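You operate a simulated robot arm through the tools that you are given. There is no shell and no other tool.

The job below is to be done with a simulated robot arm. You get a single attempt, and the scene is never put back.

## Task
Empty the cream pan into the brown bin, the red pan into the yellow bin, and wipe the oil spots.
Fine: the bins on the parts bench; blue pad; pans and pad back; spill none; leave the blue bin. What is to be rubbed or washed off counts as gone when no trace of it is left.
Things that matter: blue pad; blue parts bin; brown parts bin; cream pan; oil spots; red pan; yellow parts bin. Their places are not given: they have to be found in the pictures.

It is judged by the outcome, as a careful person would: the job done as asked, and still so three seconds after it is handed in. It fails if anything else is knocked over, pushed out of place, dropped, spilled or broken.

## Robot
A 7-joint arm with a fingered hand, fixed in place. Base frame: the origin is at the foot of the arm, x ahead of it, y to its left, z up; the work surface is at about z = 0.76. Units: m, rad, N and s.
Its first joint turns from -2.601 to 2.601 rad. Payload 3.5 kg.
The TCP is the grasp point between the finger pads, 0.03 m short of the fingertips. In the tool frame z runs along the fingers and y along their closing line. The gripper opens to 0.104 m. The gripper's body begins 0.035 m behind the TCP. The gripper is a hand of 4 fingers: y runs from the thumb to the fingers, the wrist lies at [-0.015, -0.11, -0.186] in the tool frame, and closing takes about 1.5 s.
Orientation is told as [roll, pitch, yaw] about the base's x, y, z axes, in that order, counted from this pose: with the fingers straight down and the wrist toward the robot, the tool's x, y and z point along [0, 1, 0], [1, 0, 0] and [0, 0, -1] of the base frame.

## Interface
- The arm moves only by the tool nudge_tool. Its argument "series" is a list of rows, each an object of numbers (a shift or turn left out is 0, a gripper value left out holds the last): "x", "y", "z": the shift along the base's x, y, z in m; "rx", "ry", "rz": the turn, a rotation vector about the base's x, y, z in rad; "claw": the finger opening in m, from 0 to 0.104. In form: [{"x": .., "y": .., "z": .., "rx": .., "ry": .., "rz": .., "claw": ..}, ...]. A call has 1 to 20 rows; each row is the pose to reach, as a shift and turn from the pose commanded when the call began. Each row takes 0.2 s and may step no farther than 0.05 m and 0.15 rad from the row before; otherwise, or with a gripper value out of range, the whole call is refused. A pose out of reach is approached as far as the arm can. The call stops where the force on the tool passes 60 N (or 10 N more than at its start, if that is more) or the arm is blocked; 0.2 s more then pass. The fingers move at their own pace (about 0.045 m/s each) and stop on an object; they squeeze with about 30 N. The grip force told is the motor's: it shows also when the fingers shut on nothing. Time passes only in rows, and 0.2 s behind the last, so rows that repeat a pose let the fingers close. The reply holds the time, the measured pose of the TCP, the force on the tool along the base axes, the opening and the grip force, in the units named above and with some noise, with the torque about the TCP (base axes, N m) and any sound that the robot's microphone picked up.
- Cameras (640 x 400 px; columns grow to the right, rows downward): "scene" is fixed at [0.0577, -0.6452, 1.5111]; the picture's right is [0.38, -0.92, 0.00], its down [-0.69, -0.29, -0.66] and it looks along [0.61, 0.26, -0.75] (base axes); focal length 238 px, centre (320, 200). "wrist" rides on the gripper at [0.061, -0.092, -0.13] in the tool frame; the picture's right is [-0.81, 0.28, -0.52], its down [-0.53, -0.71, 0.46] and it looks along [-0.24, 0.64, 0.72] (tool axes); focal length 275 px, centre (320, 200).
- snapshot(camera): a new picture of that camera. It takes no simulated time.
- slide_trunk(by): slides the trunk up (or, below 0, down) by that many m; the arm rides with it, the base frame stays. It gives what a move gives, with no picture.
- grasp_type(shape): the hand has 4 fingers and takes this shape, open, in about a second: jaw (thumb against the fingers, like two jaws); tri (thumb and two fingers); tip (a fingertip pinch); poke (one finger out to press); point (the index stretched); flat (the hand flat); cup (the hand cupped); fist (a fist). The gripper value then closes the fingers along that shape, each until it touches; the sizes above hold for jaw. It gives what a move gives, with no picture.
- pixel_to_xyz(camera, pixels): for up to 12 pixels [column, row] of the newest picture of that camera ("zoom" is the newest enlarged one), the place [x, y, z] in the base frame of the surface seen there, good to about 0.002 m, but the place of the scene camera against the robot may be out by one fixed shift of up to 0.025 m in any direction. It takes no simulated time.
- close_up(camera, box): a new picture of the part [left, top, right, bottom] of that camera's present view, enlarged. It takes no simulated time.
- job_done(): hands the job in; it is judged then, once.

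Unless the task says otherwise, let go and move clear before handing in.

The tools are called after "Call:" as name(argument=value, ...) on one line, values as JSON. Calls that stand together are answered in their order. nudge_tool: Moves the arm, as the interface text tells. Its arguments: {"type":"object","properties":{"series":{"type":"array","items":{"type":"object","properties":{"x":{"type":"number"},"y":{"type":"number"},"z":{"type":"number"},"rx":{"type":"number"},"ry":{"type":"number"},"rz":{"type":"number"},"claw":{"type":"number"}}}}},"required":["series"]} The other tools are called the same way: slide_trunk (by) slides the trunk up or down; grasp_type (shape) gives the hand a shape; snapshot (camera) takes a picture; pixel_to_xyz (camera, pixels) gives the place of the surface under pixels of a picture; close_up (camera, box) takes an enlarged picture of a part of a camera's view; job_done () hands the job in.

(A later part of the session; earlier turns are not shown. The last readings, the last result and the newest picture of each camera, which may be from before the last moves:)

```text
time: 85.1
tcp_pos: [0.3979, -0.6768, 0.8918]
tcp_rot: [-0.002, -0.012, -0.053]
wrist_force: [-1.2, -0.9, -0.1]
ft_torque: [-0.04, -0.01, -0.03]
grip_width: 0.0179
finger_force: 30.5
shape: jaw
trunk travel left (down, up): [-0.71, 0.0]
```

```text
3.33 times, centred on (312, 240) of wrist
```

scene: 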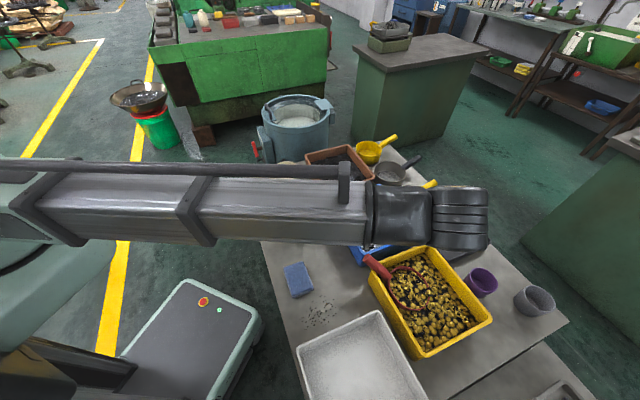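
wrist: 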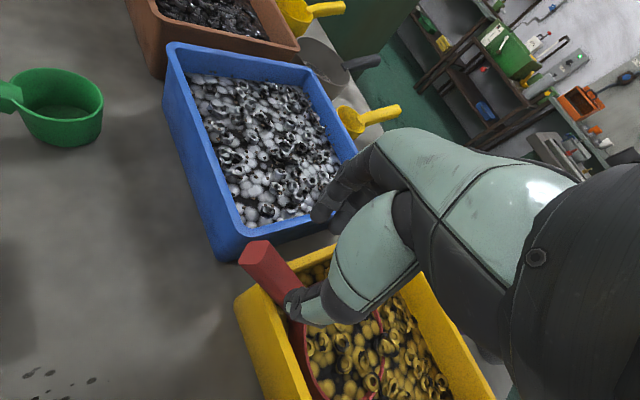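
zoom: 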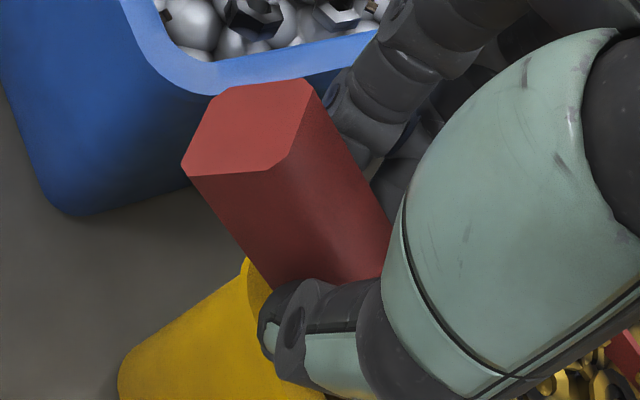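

Gripped at 0.018 m with 30 N. I'll lift slowly over the bin and watch load and pan attitude.

Call:
nudge_tool(series=[{"z": 0.004}, {"z": 0.008}, {"z": 0.012}, {"z": 0.016}, {"z": 0.02}, {"z": 0.02}])

Call:
close_up(camera="wrist", box=[216, 180, 472, 340])

Call:
close_up(camera="scene", box=[360, 220, 488, 300])

```text
time: 86.5
tcp_pos: [0.3974, -0.6755, 0.9101]
tcp_rot: [0.0, -0.012, -0.051]
wrist_force: [0.0, 0.4, -2.4]
ft_torque: [0.09, 0.0, -0.01]
grip_width: 0.0177
finger_force: 29.7
shape: jaw
trunk travel left (down, up): [-0.71, 0.0]
```

```text
2.50 times, centred on (344, 260) of wrist
```

zoom: 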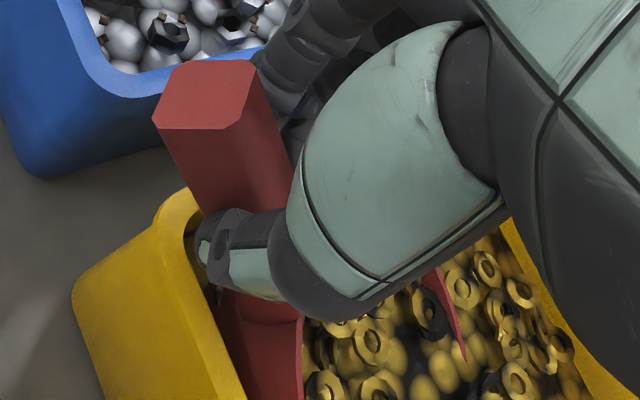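

```text
5.00 times, centred on (424, 260) of scene
```

zoom: 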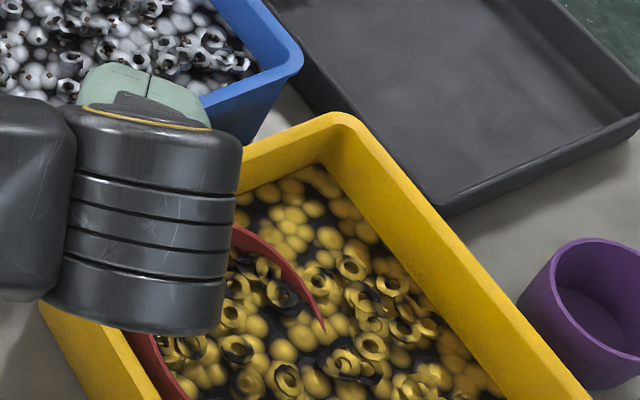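

The pan pivots nose-down in the pinch as the handle rises, which tips it into the bin. I'll raise the handle along an arc around the pan's nose, so the pan stays over the bin as it empties.

Call:
nudge_tool(series=[{"y": -0.0073, "z": 0.0103}, {"y": -0.0154, "z": 0.0204}, {"y": -0.0242, "z": 0.0298}, {"y": -0.0336, "z": 0.0386}, {"y": -0.0437, "z": 0.0467}, {"y": -0.0542, "z": 0.0542}, {"y": -0.0653, "z": 0.0608}, {"y": -0.0653, "z": 0.0608}])

Call:
close_up(camera="wrist", box=[216, 180, 472, 340])

Call:
close_up(camera="scene", box=[360, 220, 520, 320])

```text
time: 88.3
tcp_pos: [0.3962, -0.7407, 0.9725]
tcp_rot: [0.0, -0.012, -0.051]
wrist_force: [-0.1, -0.6, -2.4]
ft_torque: [0.16, 0.0, 0.03]
grip_width: 0.0173
finger_force: 29.9
shape: jaw
trunk travel left (down, up): [-0.71, 0.0]
```

```text
2.50 times, centred on (344, 260) of wrist
```

zoom: 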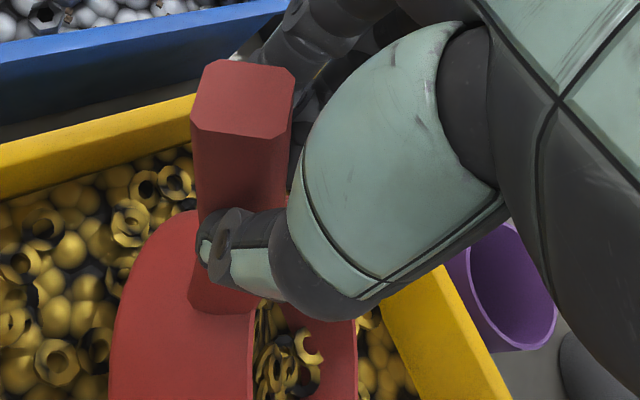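

```text
4.00 times, centred on (440, 270) of scene
```

zoom: 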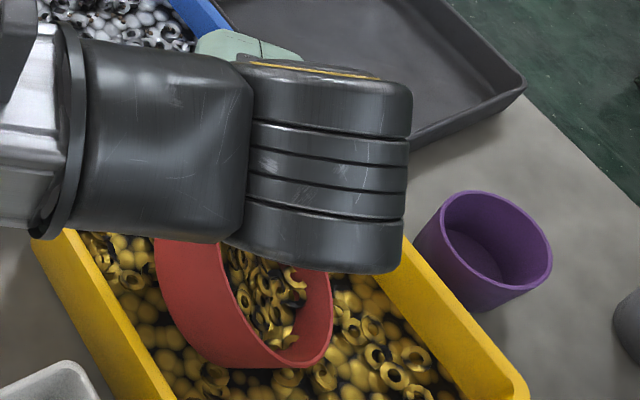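

The pan is now tipped about 55° inside the bin, contents sliding forward. I'll continue the arc and then raise it so the rest falls out.

Call:
nudge_tool(series=[{"y": -0.0115, "z": 0.0059}, {"y": -0.0234, "z": 0.0109}, {"y": -0.0356, "z": 0.0151}, {"y": -0.0481, "z": 0.0185}, {"y": -0.0576, "z": 0.0204}, {"y": -0.06, "z": 0.03}, {"y": -0.06, "z": 0.04}, {"y": -0.06, "z": 0.05}, {"y": -0.06, "z": 0.05}])

Call:
close_up(camera="wrist", box=[216, 180, 472, 340])

Call:
close_up(camera="scene", box=[360, 220, 520, 320])

```text
time: 90.3
tcp_pos: [0.3975, -0.8027, 1.0226]
tcp_rot: [0.0, -0.013, -0.052]
wrist_force: [-0.1, -0.5, -2.9]
ft_torque: [0.13, 0.01, -0.01]
grip_width: 0.0174
finger_force: 30.0
shape: jaw
trunk travel left (down, up): [-0.71, 0.0]
```

```text
2.50 times, centred on (344, 260) of wrist
```

zoom: 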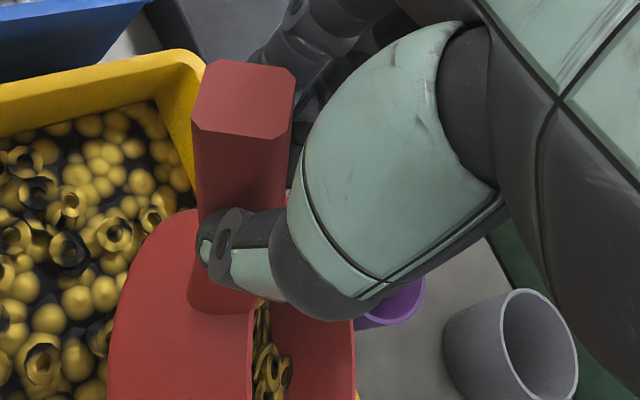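

```text
4.00 times, centred on (440, 270) of scene
```

zoom: 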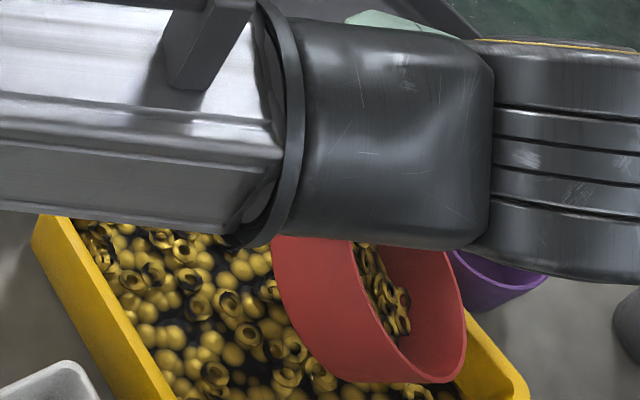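

The pan came up with the hand, still tipped ~55° and partly loaded. I'll measure where its lip is relative to the bin walls.

Call:
pixel_to_xyz(camera="zoom", pixels=[[350, 243], [400, 355], [440, 378], [465, 340], [455, 260], [300, 330], [275, 260], [385, 300], [430, 300], [525, 385]])

Call:
snapshot(camera="wrist")

```text
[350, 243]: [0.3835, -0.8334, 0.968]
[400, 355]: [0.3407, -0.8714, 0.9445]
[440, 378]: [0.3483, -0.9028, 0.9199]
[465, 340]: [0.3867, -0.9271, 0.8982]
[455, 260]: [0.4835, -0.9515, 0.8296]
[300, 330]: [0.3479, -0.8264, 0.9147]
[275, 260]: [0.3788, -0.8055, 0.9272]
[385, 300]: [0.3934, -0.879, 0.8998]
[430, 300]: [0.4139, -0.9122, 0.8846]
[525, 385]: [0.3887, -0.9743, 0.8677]
```

```text
taken
```

wrist: 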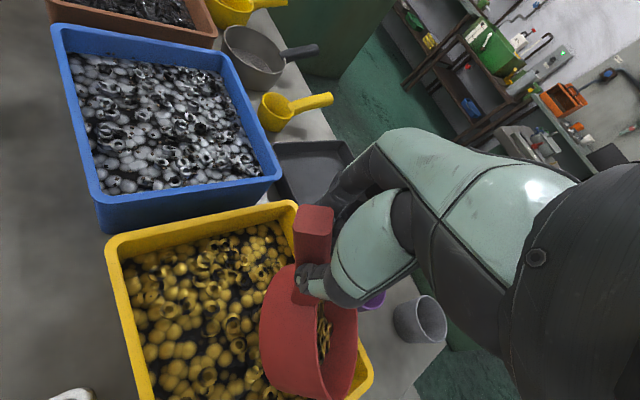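

The pan is tipped only ~37°, its lip near the bin's far corner. The safest course is to lay it level on top of the parts with the handle accessible, then regrip like the cream pan. First I lower it until the nose touches the parts.

Call:
nudge_tool(series=[{"y": 0.006}, {"y": 0.01, "z": -0.006}, {"y": 0.01, "z": -0.012}, {"y": 0.01, "z": -0.018}, {"y": 0.01, "z": -0.018}])

Call:
close_up(camera="scene", box=[360, 230, 520, 330])

Call:
pixel_to_xyz(camera="zoom", pixels=[[350, 205], [400, 318], [440, 340], [460, 305], [300, 295], [385, 265], [335, 330], [370, 345]])

```text
time: 91.5
tcp_pos: [0.3963, -0.7904, 1.0048]
tcp_rot: [0.0, -0.014, -0.052]
wrist_force: [-0.8, 0.0, -2.3]
ft_torque: [0.13, 0.03, -0.02]
grip_width: 0.0173
finger_force: 30.2
shape: jaw
trunk travel left (down, up): [-0.71, 0.0]
```

```text
4.00 times, centred on (440, 280) of scene
```

zoom: 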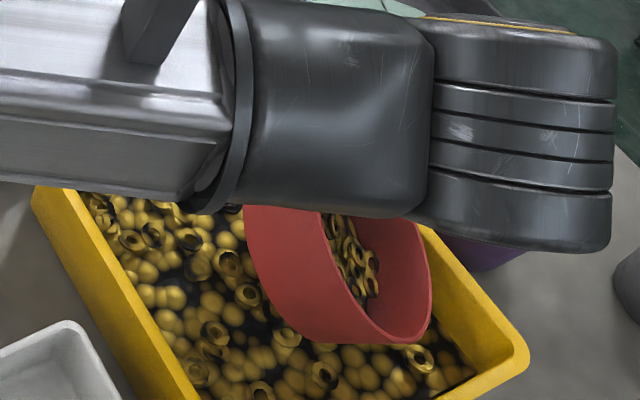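

```text
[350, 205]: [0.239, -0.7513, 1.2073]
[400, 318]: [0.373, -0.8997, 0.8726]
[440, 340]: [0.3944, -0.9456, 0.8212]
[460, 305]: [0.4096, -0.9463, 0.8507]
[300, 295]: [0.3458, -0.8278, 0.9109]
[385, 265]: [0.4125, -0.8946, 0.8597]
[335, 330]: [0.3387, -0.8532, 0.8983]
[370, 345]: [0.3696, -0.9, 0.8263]
```

Nose is now just touching. I'll swing the handle down along the arc to lay the pan level, in two halves.

Call:
nudge_tool(series=[{"z": -0.004}, {"y": 0.0055, "z": -0.0074}, {"y": 0.0111, "z": -0.0108}, {"y": 0.0165, "z": -0.0146}, {"y": 0.0218, "z": -0.0184}, {"y": 0.0269, "z": -0.0226}, {"y": 0.0319, "z": -0.0267}, {"y": 0.0367, "z": -0.0312}, {"y": 0.0414, "z": -0.0357}, {"y": 0.0414, "z": -0.0357}])

Call:
close_up(camera="scene", box=[360, 230, 520, 330])

Call:
close_up(camera="wrist", box=[216, 180, 472, 340])

```text
time: 93.7
tcp_pos: [0.3965, -0.7493, 0.9691]
tcp_rot: [-0.001, -0.012, -0.055]
wrist_force: [0.6, -0.3, -2.8]
ft_torque: [0.15, -0.01, -0.01]
grip_width: 0.0172
finger_force: 29.7
shape: jaw
trunk travel left (down, up): [-0.71, 0.0]
```

```text
4.00 times, centred on (440, 280) of scene
```

zoom: 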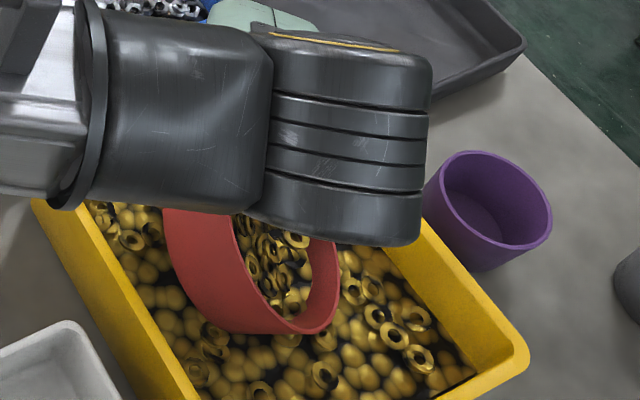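

```text
2.50 times, centred on (344, 260) of wrist
```

zoom: 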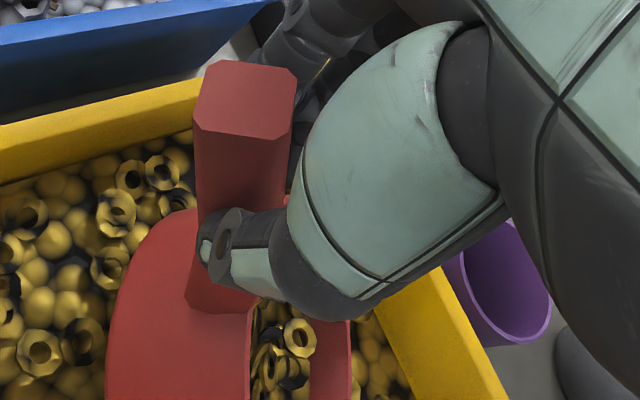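

The pan swung with the hand rather than levelling (the parts don't support it), so laying it flat here won't work. Instead I'll use the hand's own tilt range: bend the hand forward now, letting the pan keep its attitude, then swing it far back to tip the pan past vertical over the bin. First raise it clear.

Call:
nudge_tool(series=[{"z": 0.01}, {"z": 0.02}, {"z": 0.035}, {"z": 0.05}, {"z": 0.06}, {"y": 0.01, "z": 0.065}, {"y": 0.02, "z": 0.065}, {"y": 0.02, "z": 0.065}])

Call:
close_up(camera="scene", box=[360, 220, 520, 320])

Call:
close_up(camera="wrist", box=[216, 180, 472, 340])

```text
time: 95.5
tcp_pos: [0.3981, -0.7296, 1.0336]
tcp_rot: [0.0, -0.012, -0.054]
wrist_force: [-0.2, -1.2, -2.6]
ft_torque: [0.17, -0.01, -0.01]
grip_width: 0.017
finger_force: 30.0
shape: jaw
trunk travel left (down, up): [-0.71, 0.0]
```

```text
4.00 times, centred on (440, 270) of scene
```

zoom: 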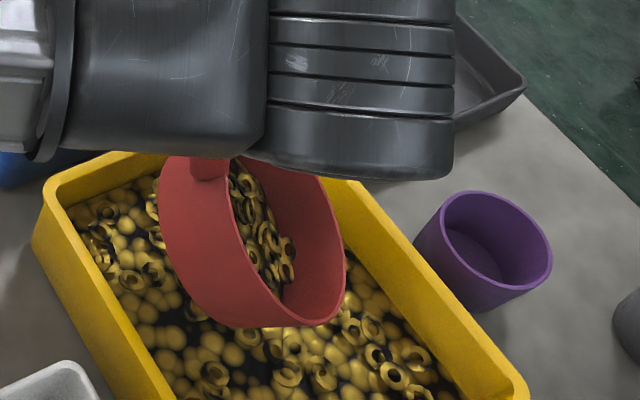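

```text
2.50 times, centred on (344, 260) of wrist
```

zoom: 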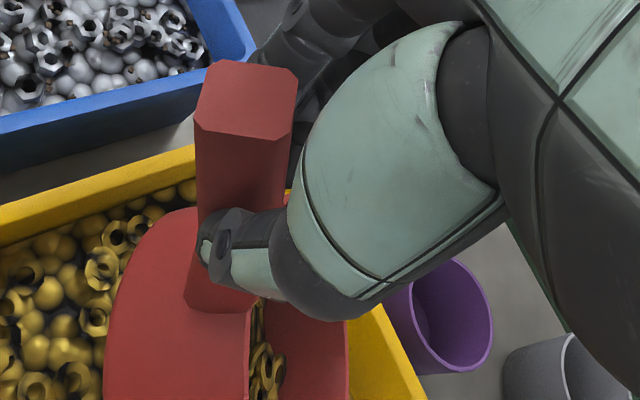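

The pan still holds at the same attitude, about half full. I'll tip it 0.25 rad further nose-down to drop some more parts into the bin and lighten it.

Call:
nudge_tool(series=[{"rx": 0.05}, {"rx": 0.1}, {"rx": 0.15}, {"rx": 0.2}, {"rx": 0.25}, {"rx": 0.25}])

Call:
close_up(camera="scene", box=[360, 220, 520, 320])

```text
time: 96.9
tcp_pos: [0.3951, -0.7292, 1.0343]
tcp_rot: [0.251, 0.002, -0.054]
wrist_force: [-0.8, 0.2, -3.1]
ft_torque: [0.08, -0.04, -0.02]
grip_width: 0.0172
finger_force: 30.2
shape: jaw
trunk travel left (down, up): [-0.71, 0.0]
```

```text
4.00 times, centred on (440, 270) of scene
```

zoom: 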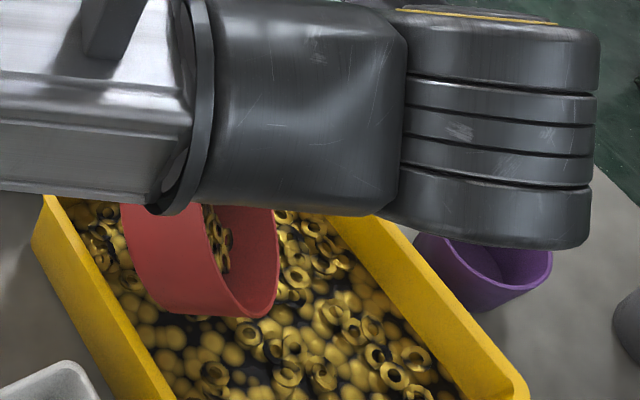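

The pan is at about 57° and lighter (torque 0.08). Now I'll bend the hand forward (fingers toward −y) over the bin, so that I gain range for the final tip.

Call:
nudge_tool(series=[{"y": 0.003, "rx": -0.12, "ry": 0.0065}, {"y": 0.006, "rx": -0.24, "ry": 0.013}, {"y": 0.009, "rx": -0.36, "ry": 0.0194}, {"y": 0.012, "rx": -0.48, "ry": 0.026}, {"y": 0.015, "rx": -0.6, "ry": 0.0324}, {"y": 0.018, "rx": -0.72, "ry": 0.0389}, {"y": 0.02, "rx": -0.84, "ry": 0.0454}, {"y": 0.02, "rx": -0.84, "ry": 0.0454}])

Call:
close_up(camera="scene", box=[344, 210, 504, 310])

Call:
snapshot(camera="wrist")

```text
time: 98.7
tcp_pos: [0.3973, -0.7097, 1.0342]
tcp_rot: [-0.592, 0.0, -0.056]
wrist_force: [-0.3, 0.1, -3.0]
ft_torque: [0.23, -0.04, 0.03]
grip_width: 0.0167
finger_force: 30.2
shape: jaw
trunk travel left (down, up): [-0.71, 0.0]
```

```text
4.00 times, centred on (424, 260) of scene
```

zoom: 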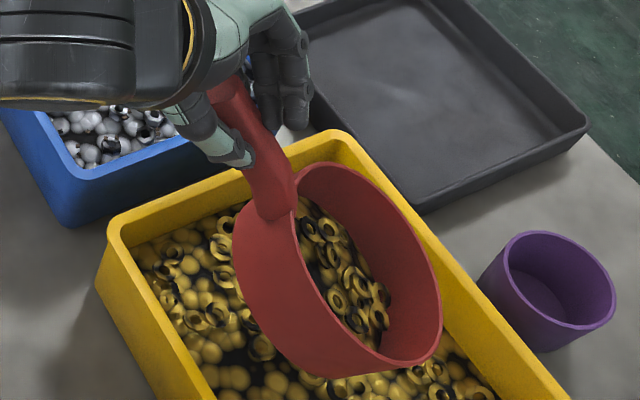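

```text
taken
```

wrist: 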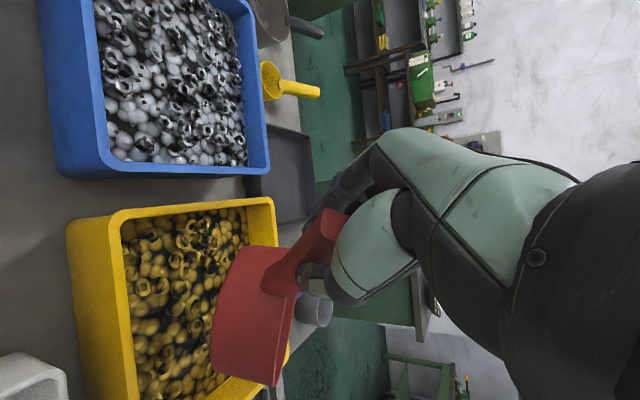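

Call:
pixel_to_xyz(camera="zoom", pixels=[[320, 165], [400, 215], [438, 300], [420, 352], [375, 360], [310, 300], [292, 200], [335, 310], [225, 90]])

```text
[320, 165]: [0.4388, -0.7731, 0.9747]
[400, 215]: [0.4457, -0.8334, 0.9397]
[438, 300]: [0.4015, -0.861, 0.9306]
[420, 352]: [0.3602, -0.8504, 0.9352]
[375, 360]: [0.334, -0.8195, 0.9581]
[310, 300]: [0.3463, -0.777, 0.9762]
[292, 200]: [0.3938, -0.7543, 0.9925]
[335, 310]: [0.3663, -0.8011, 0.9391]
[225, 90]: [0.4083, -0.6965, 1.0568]
```

The pan is at 30° nose-down with its lip at (0.40,-0.86), inside the bin. I'll bend the hand a bit more, then swing back.

Call:
nudge_tool(series=[{"rx": -0.1, "ry": 0.0055}, {"rx": -0.2, "ry": 0.011}, {"rx": -0.3, "ry": 0.0165}, {"rx": -0.4, "ry": 0.022}, {"rx": -0.5, "ry": 0.0275}, {"rx": -0.6, "ry": 0.033}, {"rx": -0.6, "ry": 0.033}])

Call:
close_up(camera="scene", box=[344, 210, 504, 310])

Call:
pixel_to_xyz(camera="zoom", pixels=[[320, 165], [400, 215], [438, 300], [420, 352], [375, 360], [310, 300], [292, 200]])

```text
time: 100.3
tcp_pos: [0.3964, -0.7093, 1.0328]
tcp_rot: [-1.193, 0.0, -0.057]
wrist_force: [-0.7, -0.9, -2.9]
ft_torque: [0.29, -0.01, 0.0]
grip_width: 0.0166
finger_force: 30.4
shape: jaw
trunk travel left (down, up): [-0.71, 0.0]
```

```text
4.00 times, centred on (424, 260) of scene
```

zoom: 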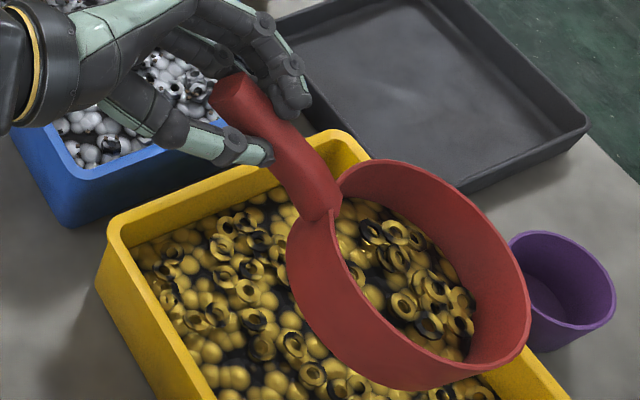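

```text
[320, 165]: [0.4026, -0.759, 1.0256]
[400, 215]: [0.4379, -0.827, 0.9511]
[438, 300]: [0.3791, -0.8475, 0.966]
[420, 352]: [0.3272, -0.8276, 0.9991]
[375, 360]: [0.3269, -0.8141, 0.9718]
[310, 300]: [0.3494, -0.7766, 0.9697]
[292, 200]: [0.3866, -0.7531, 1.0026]
```

The three-finger pinch now holds the pan almost level over the bin (torque 0.29 Nm). From here I can pour by rolling about the handle axis as with the cream pan; I'll measure the pan first.

Call:
pixel_to_xyz(camera="zoom", pixels=[[385, 160], [455, 192], [505, 245], [527, 300], [510, 350], [440, 385], [340, 340], [292, 245], [340, 195], [235, 80], [265, 105], [310, 165]])

Call:
close_up(camera="wrist", box=[180, 180, 436, 340])

```text
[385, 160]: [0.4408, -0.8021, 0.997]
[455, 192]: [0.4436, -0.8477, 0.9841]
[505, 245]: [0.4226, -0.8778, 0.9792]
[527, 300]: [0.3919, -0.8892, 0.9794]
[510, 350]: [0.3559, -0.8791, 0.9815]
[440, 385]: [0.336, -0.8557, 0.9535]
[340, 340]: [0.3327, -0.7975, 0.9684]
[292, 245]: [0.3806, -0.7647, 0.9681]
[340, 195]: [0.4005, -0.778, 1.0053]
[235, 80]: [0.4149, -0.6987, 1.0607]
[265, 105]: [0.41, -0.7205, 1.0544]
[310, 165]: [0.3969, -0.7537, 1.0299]
```

```text
2.50 times, centred on (308, 260) of wrist
```

zoom: 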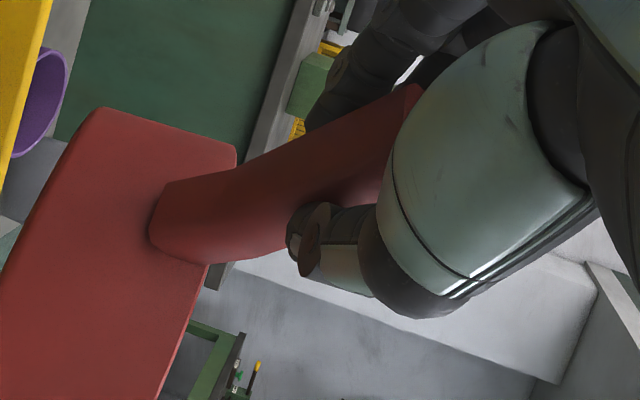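

Pan centre ≈ (0.393,-0.835), heading −97°, 13° nose-down. I'll roll it about the heading axis toward +x, first to about 50°, shifting slightly so the fall point stays central.

Call:
nudge_tool(series=[{"x": 0.004, "rx": 0.01, "ry": 0.1}, {"x": 0.008, "rx": 0.02, "ry": 0.2}, {"x": 0.012, "rx": 0.03, "ry": 0.3}, {"x": 0.016, "rx": 0.04, "ry": 0.4}, {"x": 0.02, "rx": 0.05, "ry": 0.5}, {"x": 0.024, "rx": 0.06, "ry": 0.6}, {"x": 0.028, "rx": 0.07, "ry": 0.7}, {"x": 0.032, "rx": 0.08, "ry": 0.8}, {"x": 0.032, "rx": 0.08, "ry": 0.8}])

Call:
close_up(camera="scene", box=[344, 210, 504, 310])

Call:
snapshot(camera="wrist")

```text
time: 102.3
tcp_pos: [0.4287, -0.7083, 1.034]
tcp_rot: [-1.147, 0.805, -0.037]
wrist_force: [-0.4, -0.2, -3.4]
ft_torque: [0.24, -0.19, 0.0]
grip_width: 0.0167
finger_force: 29.6
shape: jaw
trunk travel left (down, up): [-0.71, 0.0]
```

```text
4.00 times, centred on (424, 260) of scene
```

zoom: 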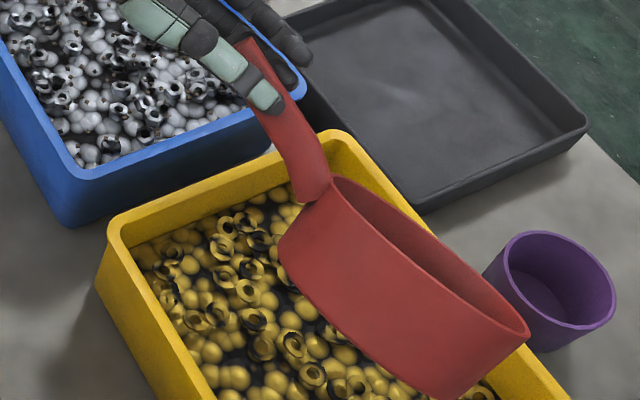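

```text
taken
```

wrist: 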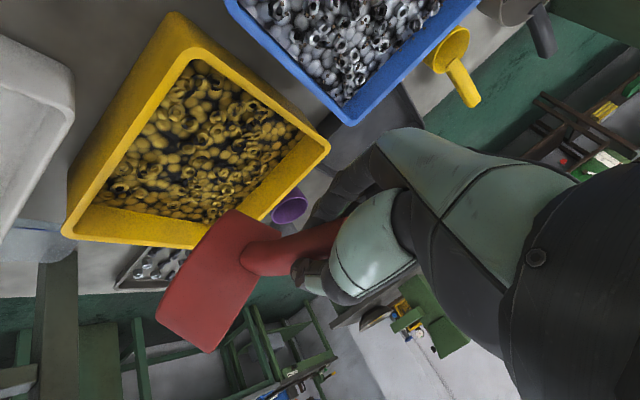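

The opening now faces +x (away from the camera). I'll measure the rim's low edge to be sure the parts will fall inside the bin.

Call:
pixel_to_xyz(camera="zoom", pixels=[[338, 182], [385, 195], [430, 225], [480, 275], [525, 325], [525, 345], [450, 395], [400, 380], [290, 250], [350, 130], [555, 375], [345, 140]])

Call:
close_up(camera="wrist", box=[140, 190, 332, 310])

```text
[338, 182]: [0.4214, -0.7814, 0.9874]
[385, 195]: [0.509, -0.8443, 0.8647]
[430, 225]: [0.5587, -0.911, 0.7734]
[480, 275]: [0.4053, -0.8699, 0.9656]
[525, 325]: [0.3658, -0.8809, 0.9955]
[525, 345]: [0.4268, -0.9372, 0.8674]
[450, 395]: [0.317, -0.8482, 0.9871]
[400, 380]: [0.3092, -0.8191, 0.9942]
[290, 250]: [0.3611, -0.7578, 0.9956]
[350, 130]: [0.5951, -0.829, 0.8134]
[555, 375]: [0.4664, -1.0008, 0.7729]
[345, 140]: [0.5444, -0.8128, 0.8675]
```

```text
3.33 times, centred on (236, 250) of wrist
```

zoom: 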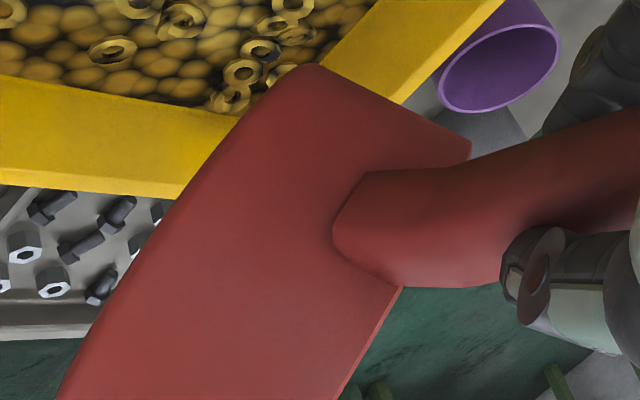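

The low edge is near (0.44,-0.856), only ~3–4 cm from the bin's lower-right wall. I'll shift the pan toward the bin's middle and lower it a bit before continuing.

Call:
nudge_tool(series=[{"x": -0.012, "y": 0.01, "z": -0.01}, {"x": -0.024, "y": 0.02, "z": -0.02}, {"x": -0.036, "y": 0.03, "z": -0.03}, {"x": -0.036, "y": 0.03, "z": -0.03}])

Call:
snapshot(camera="wrist")

Call:
close_up(camera="scene", box=[344, 210, 504, 310])

```text
time: 103.3
tcp_pos: [0.3941, -0.6784, 1.0035]
tcp_rot: [-1.149, 0.804, -0.037]
wrist_force: [0.7, 0.1, -3.1]
ft_torque: [0.26, -0.19, -0.02]
grip_width: 0.0167
finger_force: 30.2
shape: jaw
trunk travel left (down, up): [-0.71, 0.0]
```

```text
taken
```

wrist: 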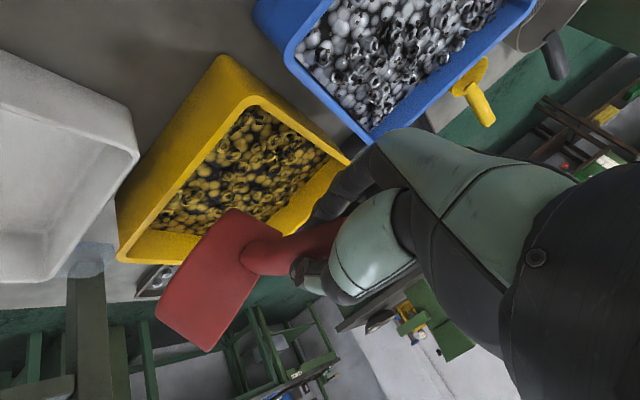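

```text
4.00 times, centred on (424, 260) of scene
```

zoom: 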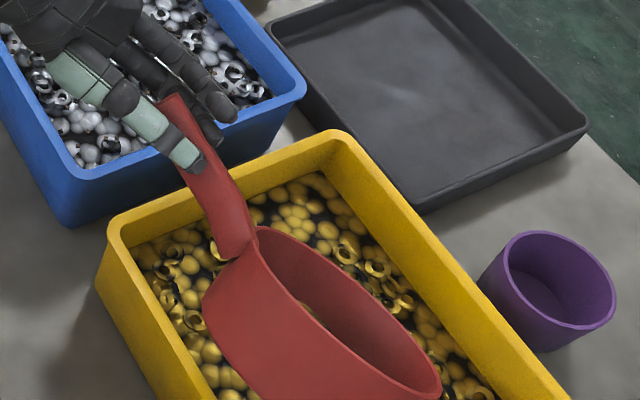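

The pan is now well over the bin's middle. I'll continue rolling to about 90°.

Call:
nudge_tool(series=[{"rx": 0.008, "ry": 0.08}, {"rx": 0.016, "ry": 0.16}, {"rx": 0.024, "ry": 0.24}, {"rx": 0.032, "ry": 0.32}, {"rx": 0.04, "ry": 0.4}, {"rx": 0.048, "ry": 0.48}, {"rx": 0.056, "ry": 0.56}, {"rx": 0.064, "ry": 0.64}, {"rx": 0.072, "ry": 0.72}, {"rx": 0.072, "ry": 0.72}])

Call:
snapshot(camera="wrist")

Call:
close_up(camera="scene", box=[344, 210, 504, 310])

```text
time: 105.5
tcp_pos: [0.3933, -0.6797, 1.0023]
tcp_rot: [-0.385, 1.51, 0.709]
wrist_force: [-0.2, -0.1, -2.4]
ft_torque: [0.19, -0.14, 0.0]
grip_width: 0.0169
finger_force: 30.1
shape: jaw
trunk travel left (down, up): [-0.71, 0.0]
```

```text
taken
```

wrist: 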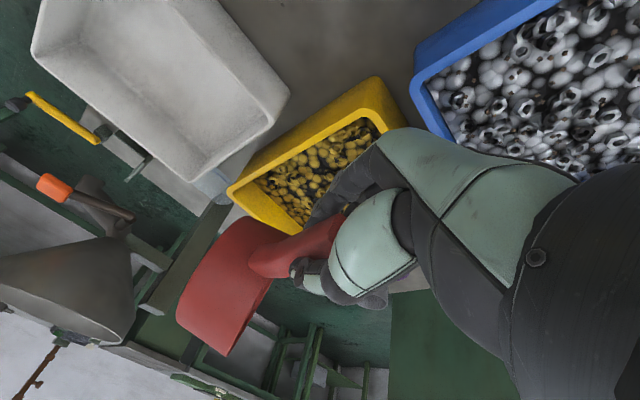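

```text
4.00 times, centred on (424, 260) of scene
```

zoom: 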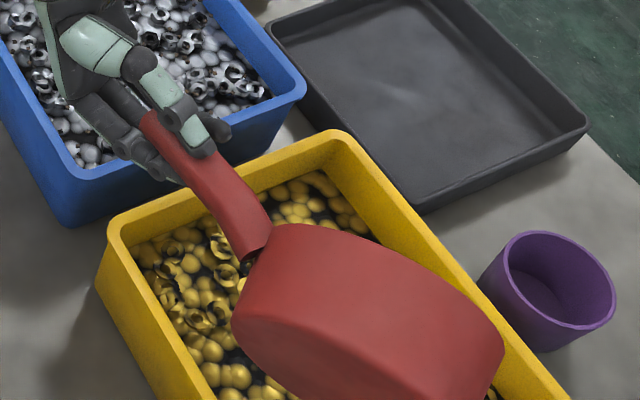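

Rolled to ~87°. Parts are leaving; I'll continue to about 125° and hold.

Call:
nudge_tool(series=[{"rx": 0.008, "ry": 0.08}, {"rx": 0.016, "ry": 0.16}, {"rx": 0.024, "ry": 0.24}, {"rx": 0.032, "ry": 0.32}, {"rx": 0.04, "ry": 0.4}, {"rx": 0.048, "ry": 0.48}, {"rx": 0.056, "ry": 0.56}, {"rx": 0.062, "ry": 0.62}, {"rx": 0.062, "ry": 0.62}, {"rx": 0.062, "ry": 0.62}])

Call:
snapshot(camera="wrist")

Call:
close_up(camera="scene", box=[344, 210, 504, 310])

```text
time: 107.7
tcp_pos: [0.3929, -0.6792, 1.0029]
tcp_rot: [1.882, 0.99, 2.962]
wrist_force: [-0.3, -0.5, -2.3]
ft_torque: [0.22, -0.16, -0.03]
grip_width: 0.0169
finger_force: 29.9
shape: jaw
trunk travel left (down, up): [-0.71, 0.0]
```

```text
taken
```

wrist: 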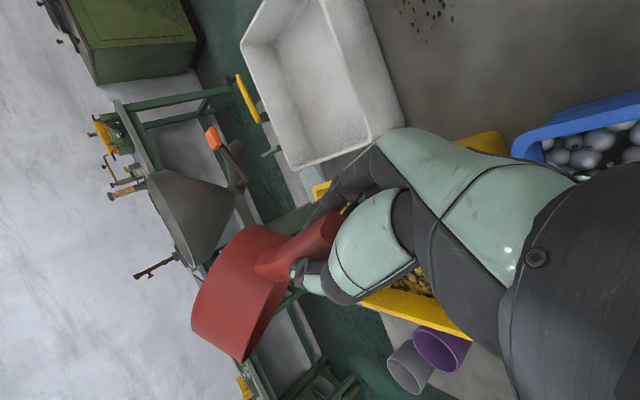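

```text
4.00 times, centred on (424, 260) of scene
```

zoom: 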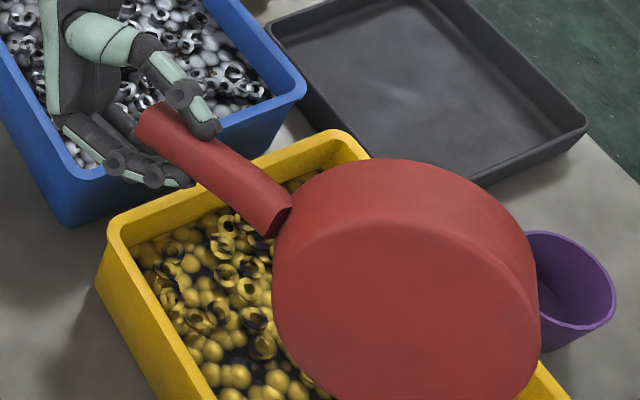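

The pan is inverted (~123°). I'll check where it is relative to the bin, since I can't see inside it from here.

Call:
pixel_to_xyz(camera="zoom", pixels=[[400, 170], [500, 220], [530, 280], [480, 390], [300, 330], [290, 230], [400, 300], [160, 120], [220, 165], [270, 215]])

Call:
close_up(camera="wrist", box=[180, 200, 372, 370])

Call:
snapshot(camera="scene")

```text
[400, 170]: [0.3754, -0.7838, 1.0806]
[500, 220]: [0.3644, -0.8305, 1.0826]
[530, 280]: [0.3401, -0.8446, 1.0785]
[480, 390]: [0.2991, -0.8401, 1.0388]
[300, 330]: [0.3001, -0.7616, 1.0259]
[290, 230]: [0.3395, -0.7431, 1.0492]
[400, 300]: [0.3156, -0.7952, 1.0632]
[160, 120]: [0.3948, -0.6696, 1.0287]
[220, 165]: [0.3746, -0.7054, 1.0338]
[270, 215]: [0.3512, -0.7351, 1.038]
```

```text
2.35 times, centred on (276, 285) of wrist
```

zoom: 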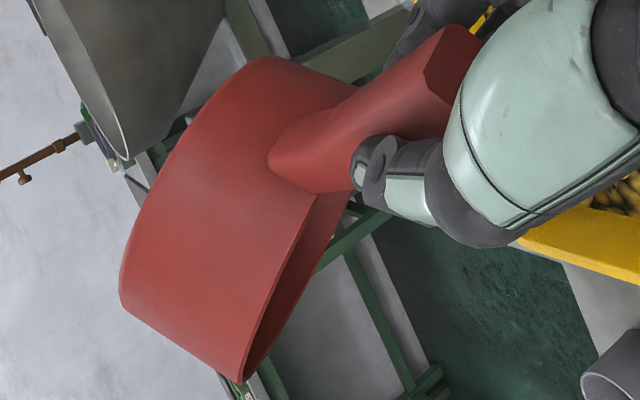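

```text
taken
```

scene: 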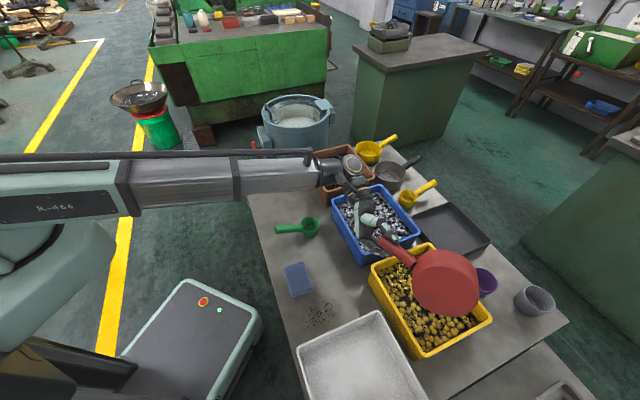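

The pan's opening direction works out to (0.59,-0.21,-0.78), i.e. tipped ~141°, directly over the bin, so it should be empty. I'll check the bench around the bin, then roll the pan back upright.

Call:
close_up(camera="scene", box=[340, 230, 540, 370])

Call:
nudge_tool(series=[{"rx": -0.013, "ry": -0.13}, {"rx": -0.026, "ry": -0.26}, {"rx": -0.039, "ry": -0.39}, {"rx": -0.052, "ry": -0.52}, {"rx": -0.065, "ry": -0.65}, {"rx": -0.078, "ry": -0.78}, {"rx": -0.091, "ry": -0.91}, {"rx": -0.104, "ry": -1.04}, {"rx": -0.117, "ry": -1.17}, {"rx": -0.13, "ry": -1.3}, {"rx": -0.143, "ry": -1.43}, {"rx": -0.156, "ry": -1.56}, {"rx": -0.169, "ry": -1.69}, {"rx": -0.182, "ry": -1.82}, {"rx": -0.195, "ry": -1.95}, {"rx": -0.208, "ry": -2.08}, {"rx": -0.214, "ry": -2.14}, {"rx": -0.214, "ry": -2.14}])

Call:
close_up(camera="scene", box=[344, 210, 504, 310])

```text
2.86 times, centred on (440, 300) of scene
```

zoom: 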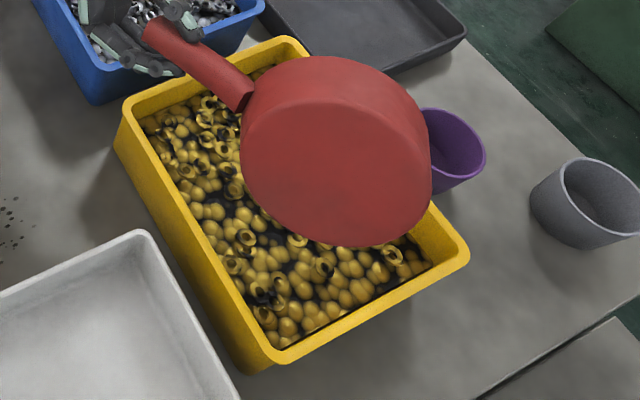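

```text
time: 111.5
tcp_pos: [0.3926, -0.6801, 1.0027]
tcp_rot: [-1.194, 0.0, -0.057]
wrist_force: [0.0, 0.6, -2.0]
ft_torque: [0.21, -0.03, -0.04]
grip_width: 0.0171
finger_force: 29.9
shape: jaw
trunk travel left (down, up): [-0.71, 0.0]
```

```text
4.00 times, centred on (424, 260) of scene
```

zoom: 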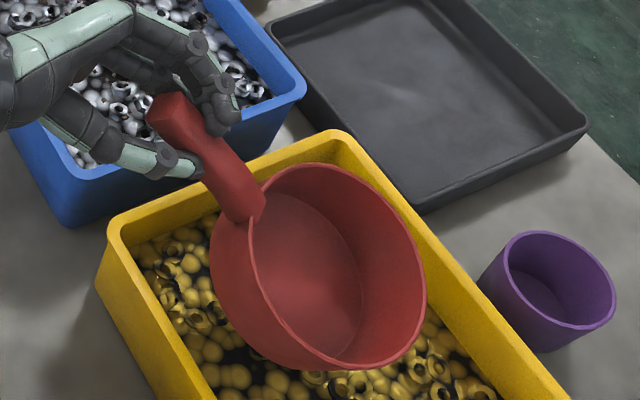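

The red pan is completely empty and the bench around the bin is clean. I'll raise the pan well clear and bend the hand so its wrist will be reachable at the pan's old place.

Call:
nudge_tool(series=[{"z": 0.03}, {"z": 0.06}, {"z": 0.09}, {"z": 0.11}, {"z": 0.11, "rx": 0.1, "ry": -0.0055}, {"z": 0.11, "rx": 0.2, "ry": -0.011}, {"z": 0.11, "rx": 0.3, "ry": -0.0165}, {"z": 0.11, "rx": 0.4, "ry": -0.022}, {"z": 0.11, "rx": 0.5, "ry": -0.0275}, {"z": 0.11, "rx": 0.6, "ry": -0.033}, {"z": 0.11, "rx": 0.69, "ry": -0.038}, {"z": 0.11, "rx": 0.69, "ry": -0.038}])

Call:
snapshot(camera="scene")

Call:
snapshot(camera="wrist")

```text
time: 114.1
tcp_pos: [0.3937, -0.6787, 1.1128]
tcp_rot: [-0.502, 0.0, -0.056]
wrist_force: [1.0, 0.3, -2.2]
ft_torque: [0.04, 0.03, 0.0]
grip_width: 0.0171
finger_force: 30.4
shape: jaw
trunk travel left (down, up): [-0.71, 0.0]
```

```text
taken
```

scene: 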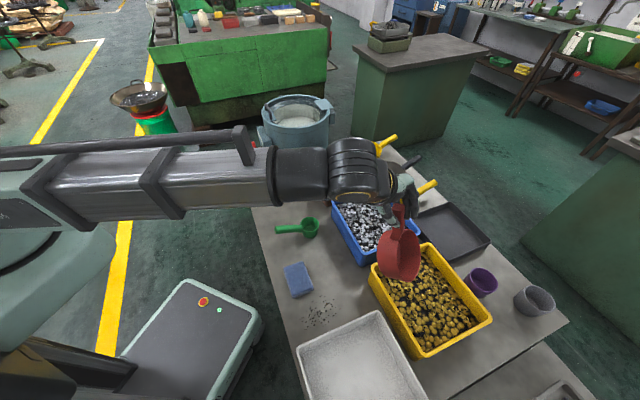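

```text
taken
```

wrist: 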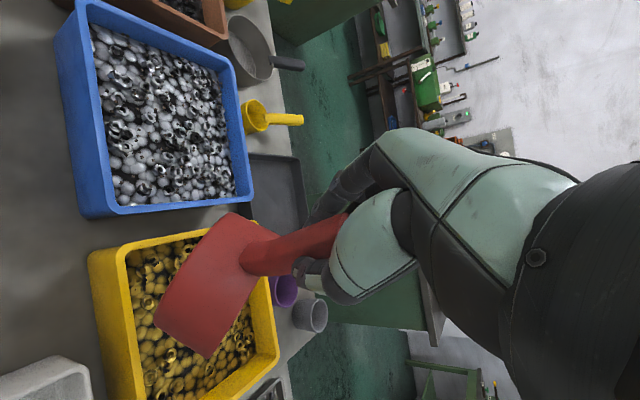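

The empty pan hangs nose-down, well clear (lowest point ~0.91). I'll carry it back toward its old place while turning it to its original heading.

Call:
nudge_tool(series=[{"x": 0.0143, "y": 0.0246, "rz": 0.066}, {"x": 0.0286, "y": 0.0493, "rz": 0.132}, {"x": 0.0429, "y": 0.0739, "rz": 0.198}, {"x": 0.0571, "y": 0.0986, "rz": 0.264}, {"x": 0.0714, "y": 0.1232, "rz": 0.33}, {"x": 0.0857, "y": 0.1479, "rz": 0.396}, {"x": 0.1, "y": 0.1725, "rz": 0.4625}, {"x": 0.1143, "y": 0.1971, "rz": 0.528}, {"x": 0.1286, "y": 0.2218, "rz": 0.594}, {"x": 0.1429, "y": 0.2464, "rz": 0.66}, {"x": 0.1571, "y": 0.2711, "rz": 0.726}, {"x": 0.1714, "y": 0.2957, "rz": 0.792}, {"x": 0.1857, "y": 0.3204, "rz": 0.858}, {"x": 0.2, "y": 0.345, "rz": 0.925}, {"x": 0.2, "y": 0.345, "rz": 0.925}])

Call:
close_up(camera="scene", box=[232, 120, 392, 220])

Call:
snapshot(camera="wrist")

```text
time: 117.3
tcp_pos: [0.5935, -0.3359, 1.1141]
tcp_rot: [-0.5, 0.001, 0.872]
wrist_force: [-1.0, 0.4, -2.4]
ft_torque: [0.05, 0.05, -0.03]
grip_width: 0.0169
finger_force: 29.8
shape: jaw
trunk travel left (down, up): [-0.71, 0.0]
```

```text
4.00 times, centred on (312, 170) of scene
```

zoom: 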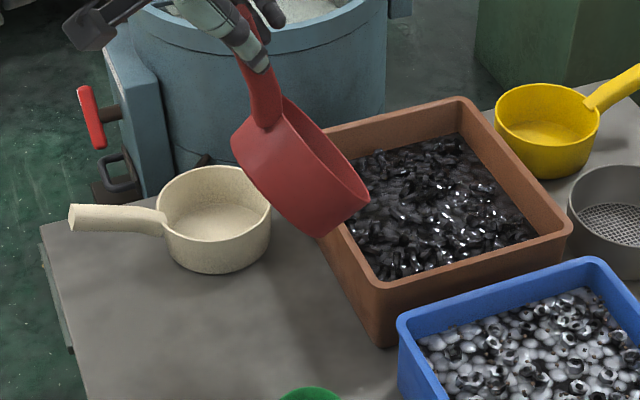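

```text
taken
```

wrist: 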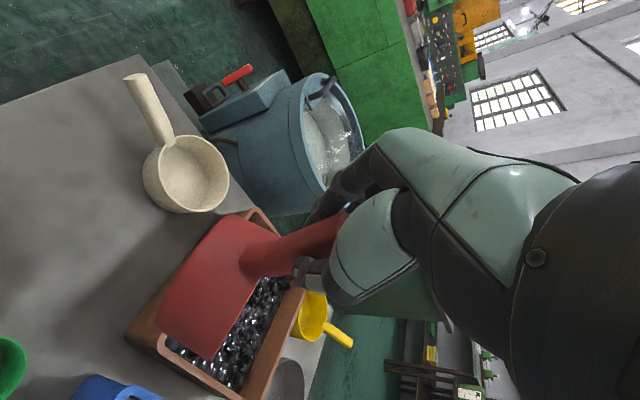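

Now above the old place. I'll measure the pan's rim and handle to get its attitude.

Call:
close_up(camera="scene", box=[280, 118, 344, 184])

```text
6.06 times, centred on (312, 151) of scene
```

zoom: 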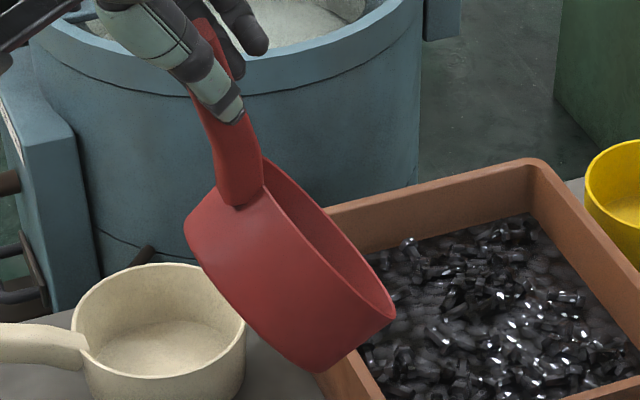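

Call:
pixel_to_xyz(camera="zoom", pixels=[[268, 160], [310, 195], [355, 245], [392, 300], [395, 318], [335, 290], [270, 215], [325, 370], [190, 225], [235, 150], [225, 180], [215, 60]])

```text
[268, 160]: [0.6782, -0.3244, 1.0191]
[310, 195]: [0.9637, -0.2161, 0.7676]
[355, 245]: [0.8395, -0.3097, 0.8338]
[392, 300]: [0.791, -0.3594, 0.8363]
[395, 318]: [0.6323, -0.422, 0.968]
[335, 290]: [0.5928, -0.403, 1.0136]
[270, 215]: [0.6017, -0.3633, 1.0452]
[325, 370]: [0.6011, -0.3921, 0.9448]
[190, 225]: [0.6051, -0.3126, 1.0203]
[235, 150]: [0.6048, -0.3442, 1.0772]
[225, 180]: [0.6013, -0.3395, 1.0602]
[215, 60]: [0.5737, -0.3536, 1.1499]
```

Call:
close_up(camera="wrist", box=[150, 200, 358, 365])

Call:
pixel_to_xyz(camera="wrist", pixels=[[245, 240], [243, 270], [270, 238], [272, 270], [300, 232], [300, 258], [320, 228], [205, 222], [160, 300], [205, 355], [250, 262], [200, 290]])

```text
2.42 times, centred on (254, 282) of wrist
```

zoom: 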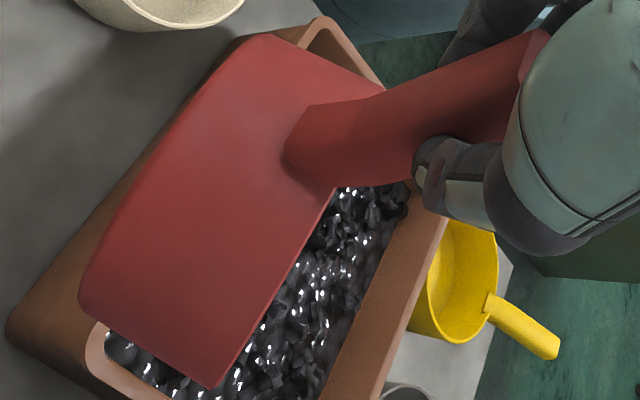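

```text
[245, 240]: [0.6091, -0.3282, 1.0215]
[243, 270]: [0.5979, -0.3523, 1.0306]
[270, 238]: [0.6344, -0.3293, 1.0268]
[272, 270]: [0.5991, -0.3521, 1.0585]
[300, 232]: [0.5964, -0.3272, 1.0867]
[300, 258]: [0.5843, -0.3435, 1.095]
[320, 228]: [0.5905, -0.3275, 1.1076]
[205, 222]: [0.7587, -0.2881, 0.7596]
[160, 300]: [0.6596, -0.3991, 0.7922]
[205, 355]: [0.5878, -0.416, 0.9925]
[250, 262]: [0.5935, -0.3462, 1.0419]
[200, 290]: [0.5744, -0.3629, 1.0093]
```

The lip would come close to the brown bin's wall if lowered this steeply, so I'll lift the pan's nose by bending the hand another 0.25 rad, then re-measure.

Call:
nudge_tool(series=[{"x": -0.01, "y": 0.01, "rx": -0.064, "ry": -0.0766}, {"x": -0.02, "y": 0.02, "rx": -0.129, "ry": -0.153}, {"x": -0.03, "y": 0.03, "z": -0.02, "rx": -0.193, "ry": -0.23}, {"x": -0.03, "y": 0.03, "z": -0.05, "rx": -0.193, "ry": -0.23}, {"x": -0.03, "y": 0.03, "z": -0.08, "rx": -0.193, "ry": -0.23}, {"x": -0.03, "y": 0.03, "z": -0.08, "rx": -0.193, "ry": -0.23}])

Call:
close_up(camera="scene", box=[256, 130, 352, 190])

Call:
snapshot(camera="wrist")

```text
time: 118.7
tcp_pos: [0.5653, -0.3032, 1.0351]
tcp_rot: [-0.803, 0.001, 0.87]
wrist_force: [0.7, -0.1, -2.1]
ft_torque: [0.07, 0.08, -0.01]
grip_width: 0.0173
finger_force: 30.2
shape: jaw
trunk travel left (down, up): [-0.71, 0.0]
```

```text
6.67 times, centred on (304, 160) of scene
```

zoom: 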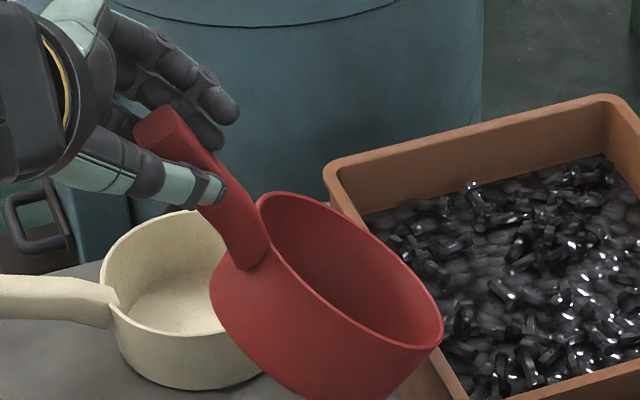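

```text
taken
```

wrist: 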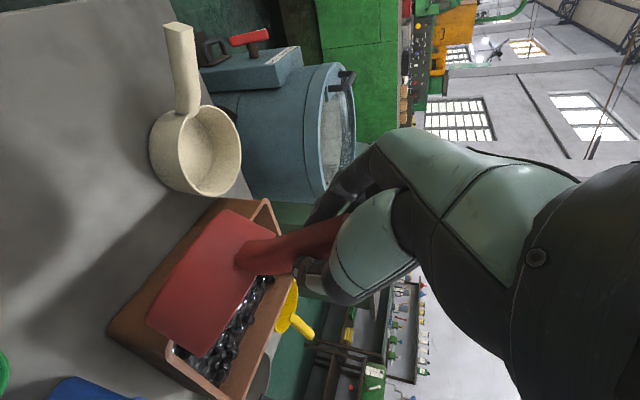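

Call:
pixel_to_xyz(camera="zoom", pixels=[[270, 195], [340, 205], [400, 250], [440, 315], [430, 345], [370, 330], [310, 285], [272, 240], [150, 130], [185, 150], [240, 215], [225, 180]])

```text
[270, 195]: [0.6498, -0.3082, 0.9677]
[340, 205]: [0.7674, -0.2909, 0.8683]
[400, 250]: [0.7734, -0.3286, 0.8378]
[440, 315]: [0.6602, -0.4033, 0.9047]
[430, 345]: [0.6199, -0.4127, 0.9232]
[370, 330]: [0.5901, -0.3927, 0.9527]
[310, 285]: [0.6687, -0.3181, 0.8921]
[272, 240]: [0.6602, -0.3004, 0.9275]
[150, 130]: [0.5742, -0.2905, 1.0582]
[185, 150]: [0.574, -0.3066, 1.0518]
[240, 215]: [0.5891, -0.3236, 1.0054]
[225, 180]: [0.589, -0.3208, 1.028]
```

The pan is 40° nose-down with heading −45° exactly as wanted. I'll shift it ~2 cm toward the robot side and lower until the nose is just above the bench.

Call:
nudge_tool(series=[{"x": -0.01, "y": 0.006, "z": -0.015}, {"x": -0.02, "y": 0.012, "z": -0.035}, {"x": -0.02, "y": 0.012, "z": -0.055}, {"x": -0.02, "y": 0.012, "z": -0.07}, {"x": -0.02, "y": 0.012, "z": -0.082}, {"x": -0.02, "y": 0.012, "z": -0.082}])

Call:
close_up(camera="scene", box=[256, 150, 352, 210])

```text
time: 120.1
tcp_pos: [0.5422, -0.2918, 0.9516]
tcp_rot: [-0.803, 0.001, 0.868]
wrist_force: [0.4, 0.2, -2.3]
ft_torque: [0.06, 0.1, 0.02]
grip_width: 0.0169
finger_force: 30.1
shape: jaw
trunk travel left (down, up): [-0.71, 0.0]
```

```text
6.67 times, centred on (304, 180) of scene
```

zoom: 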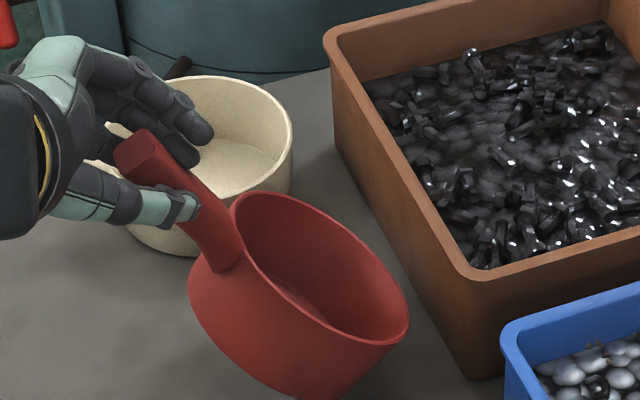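

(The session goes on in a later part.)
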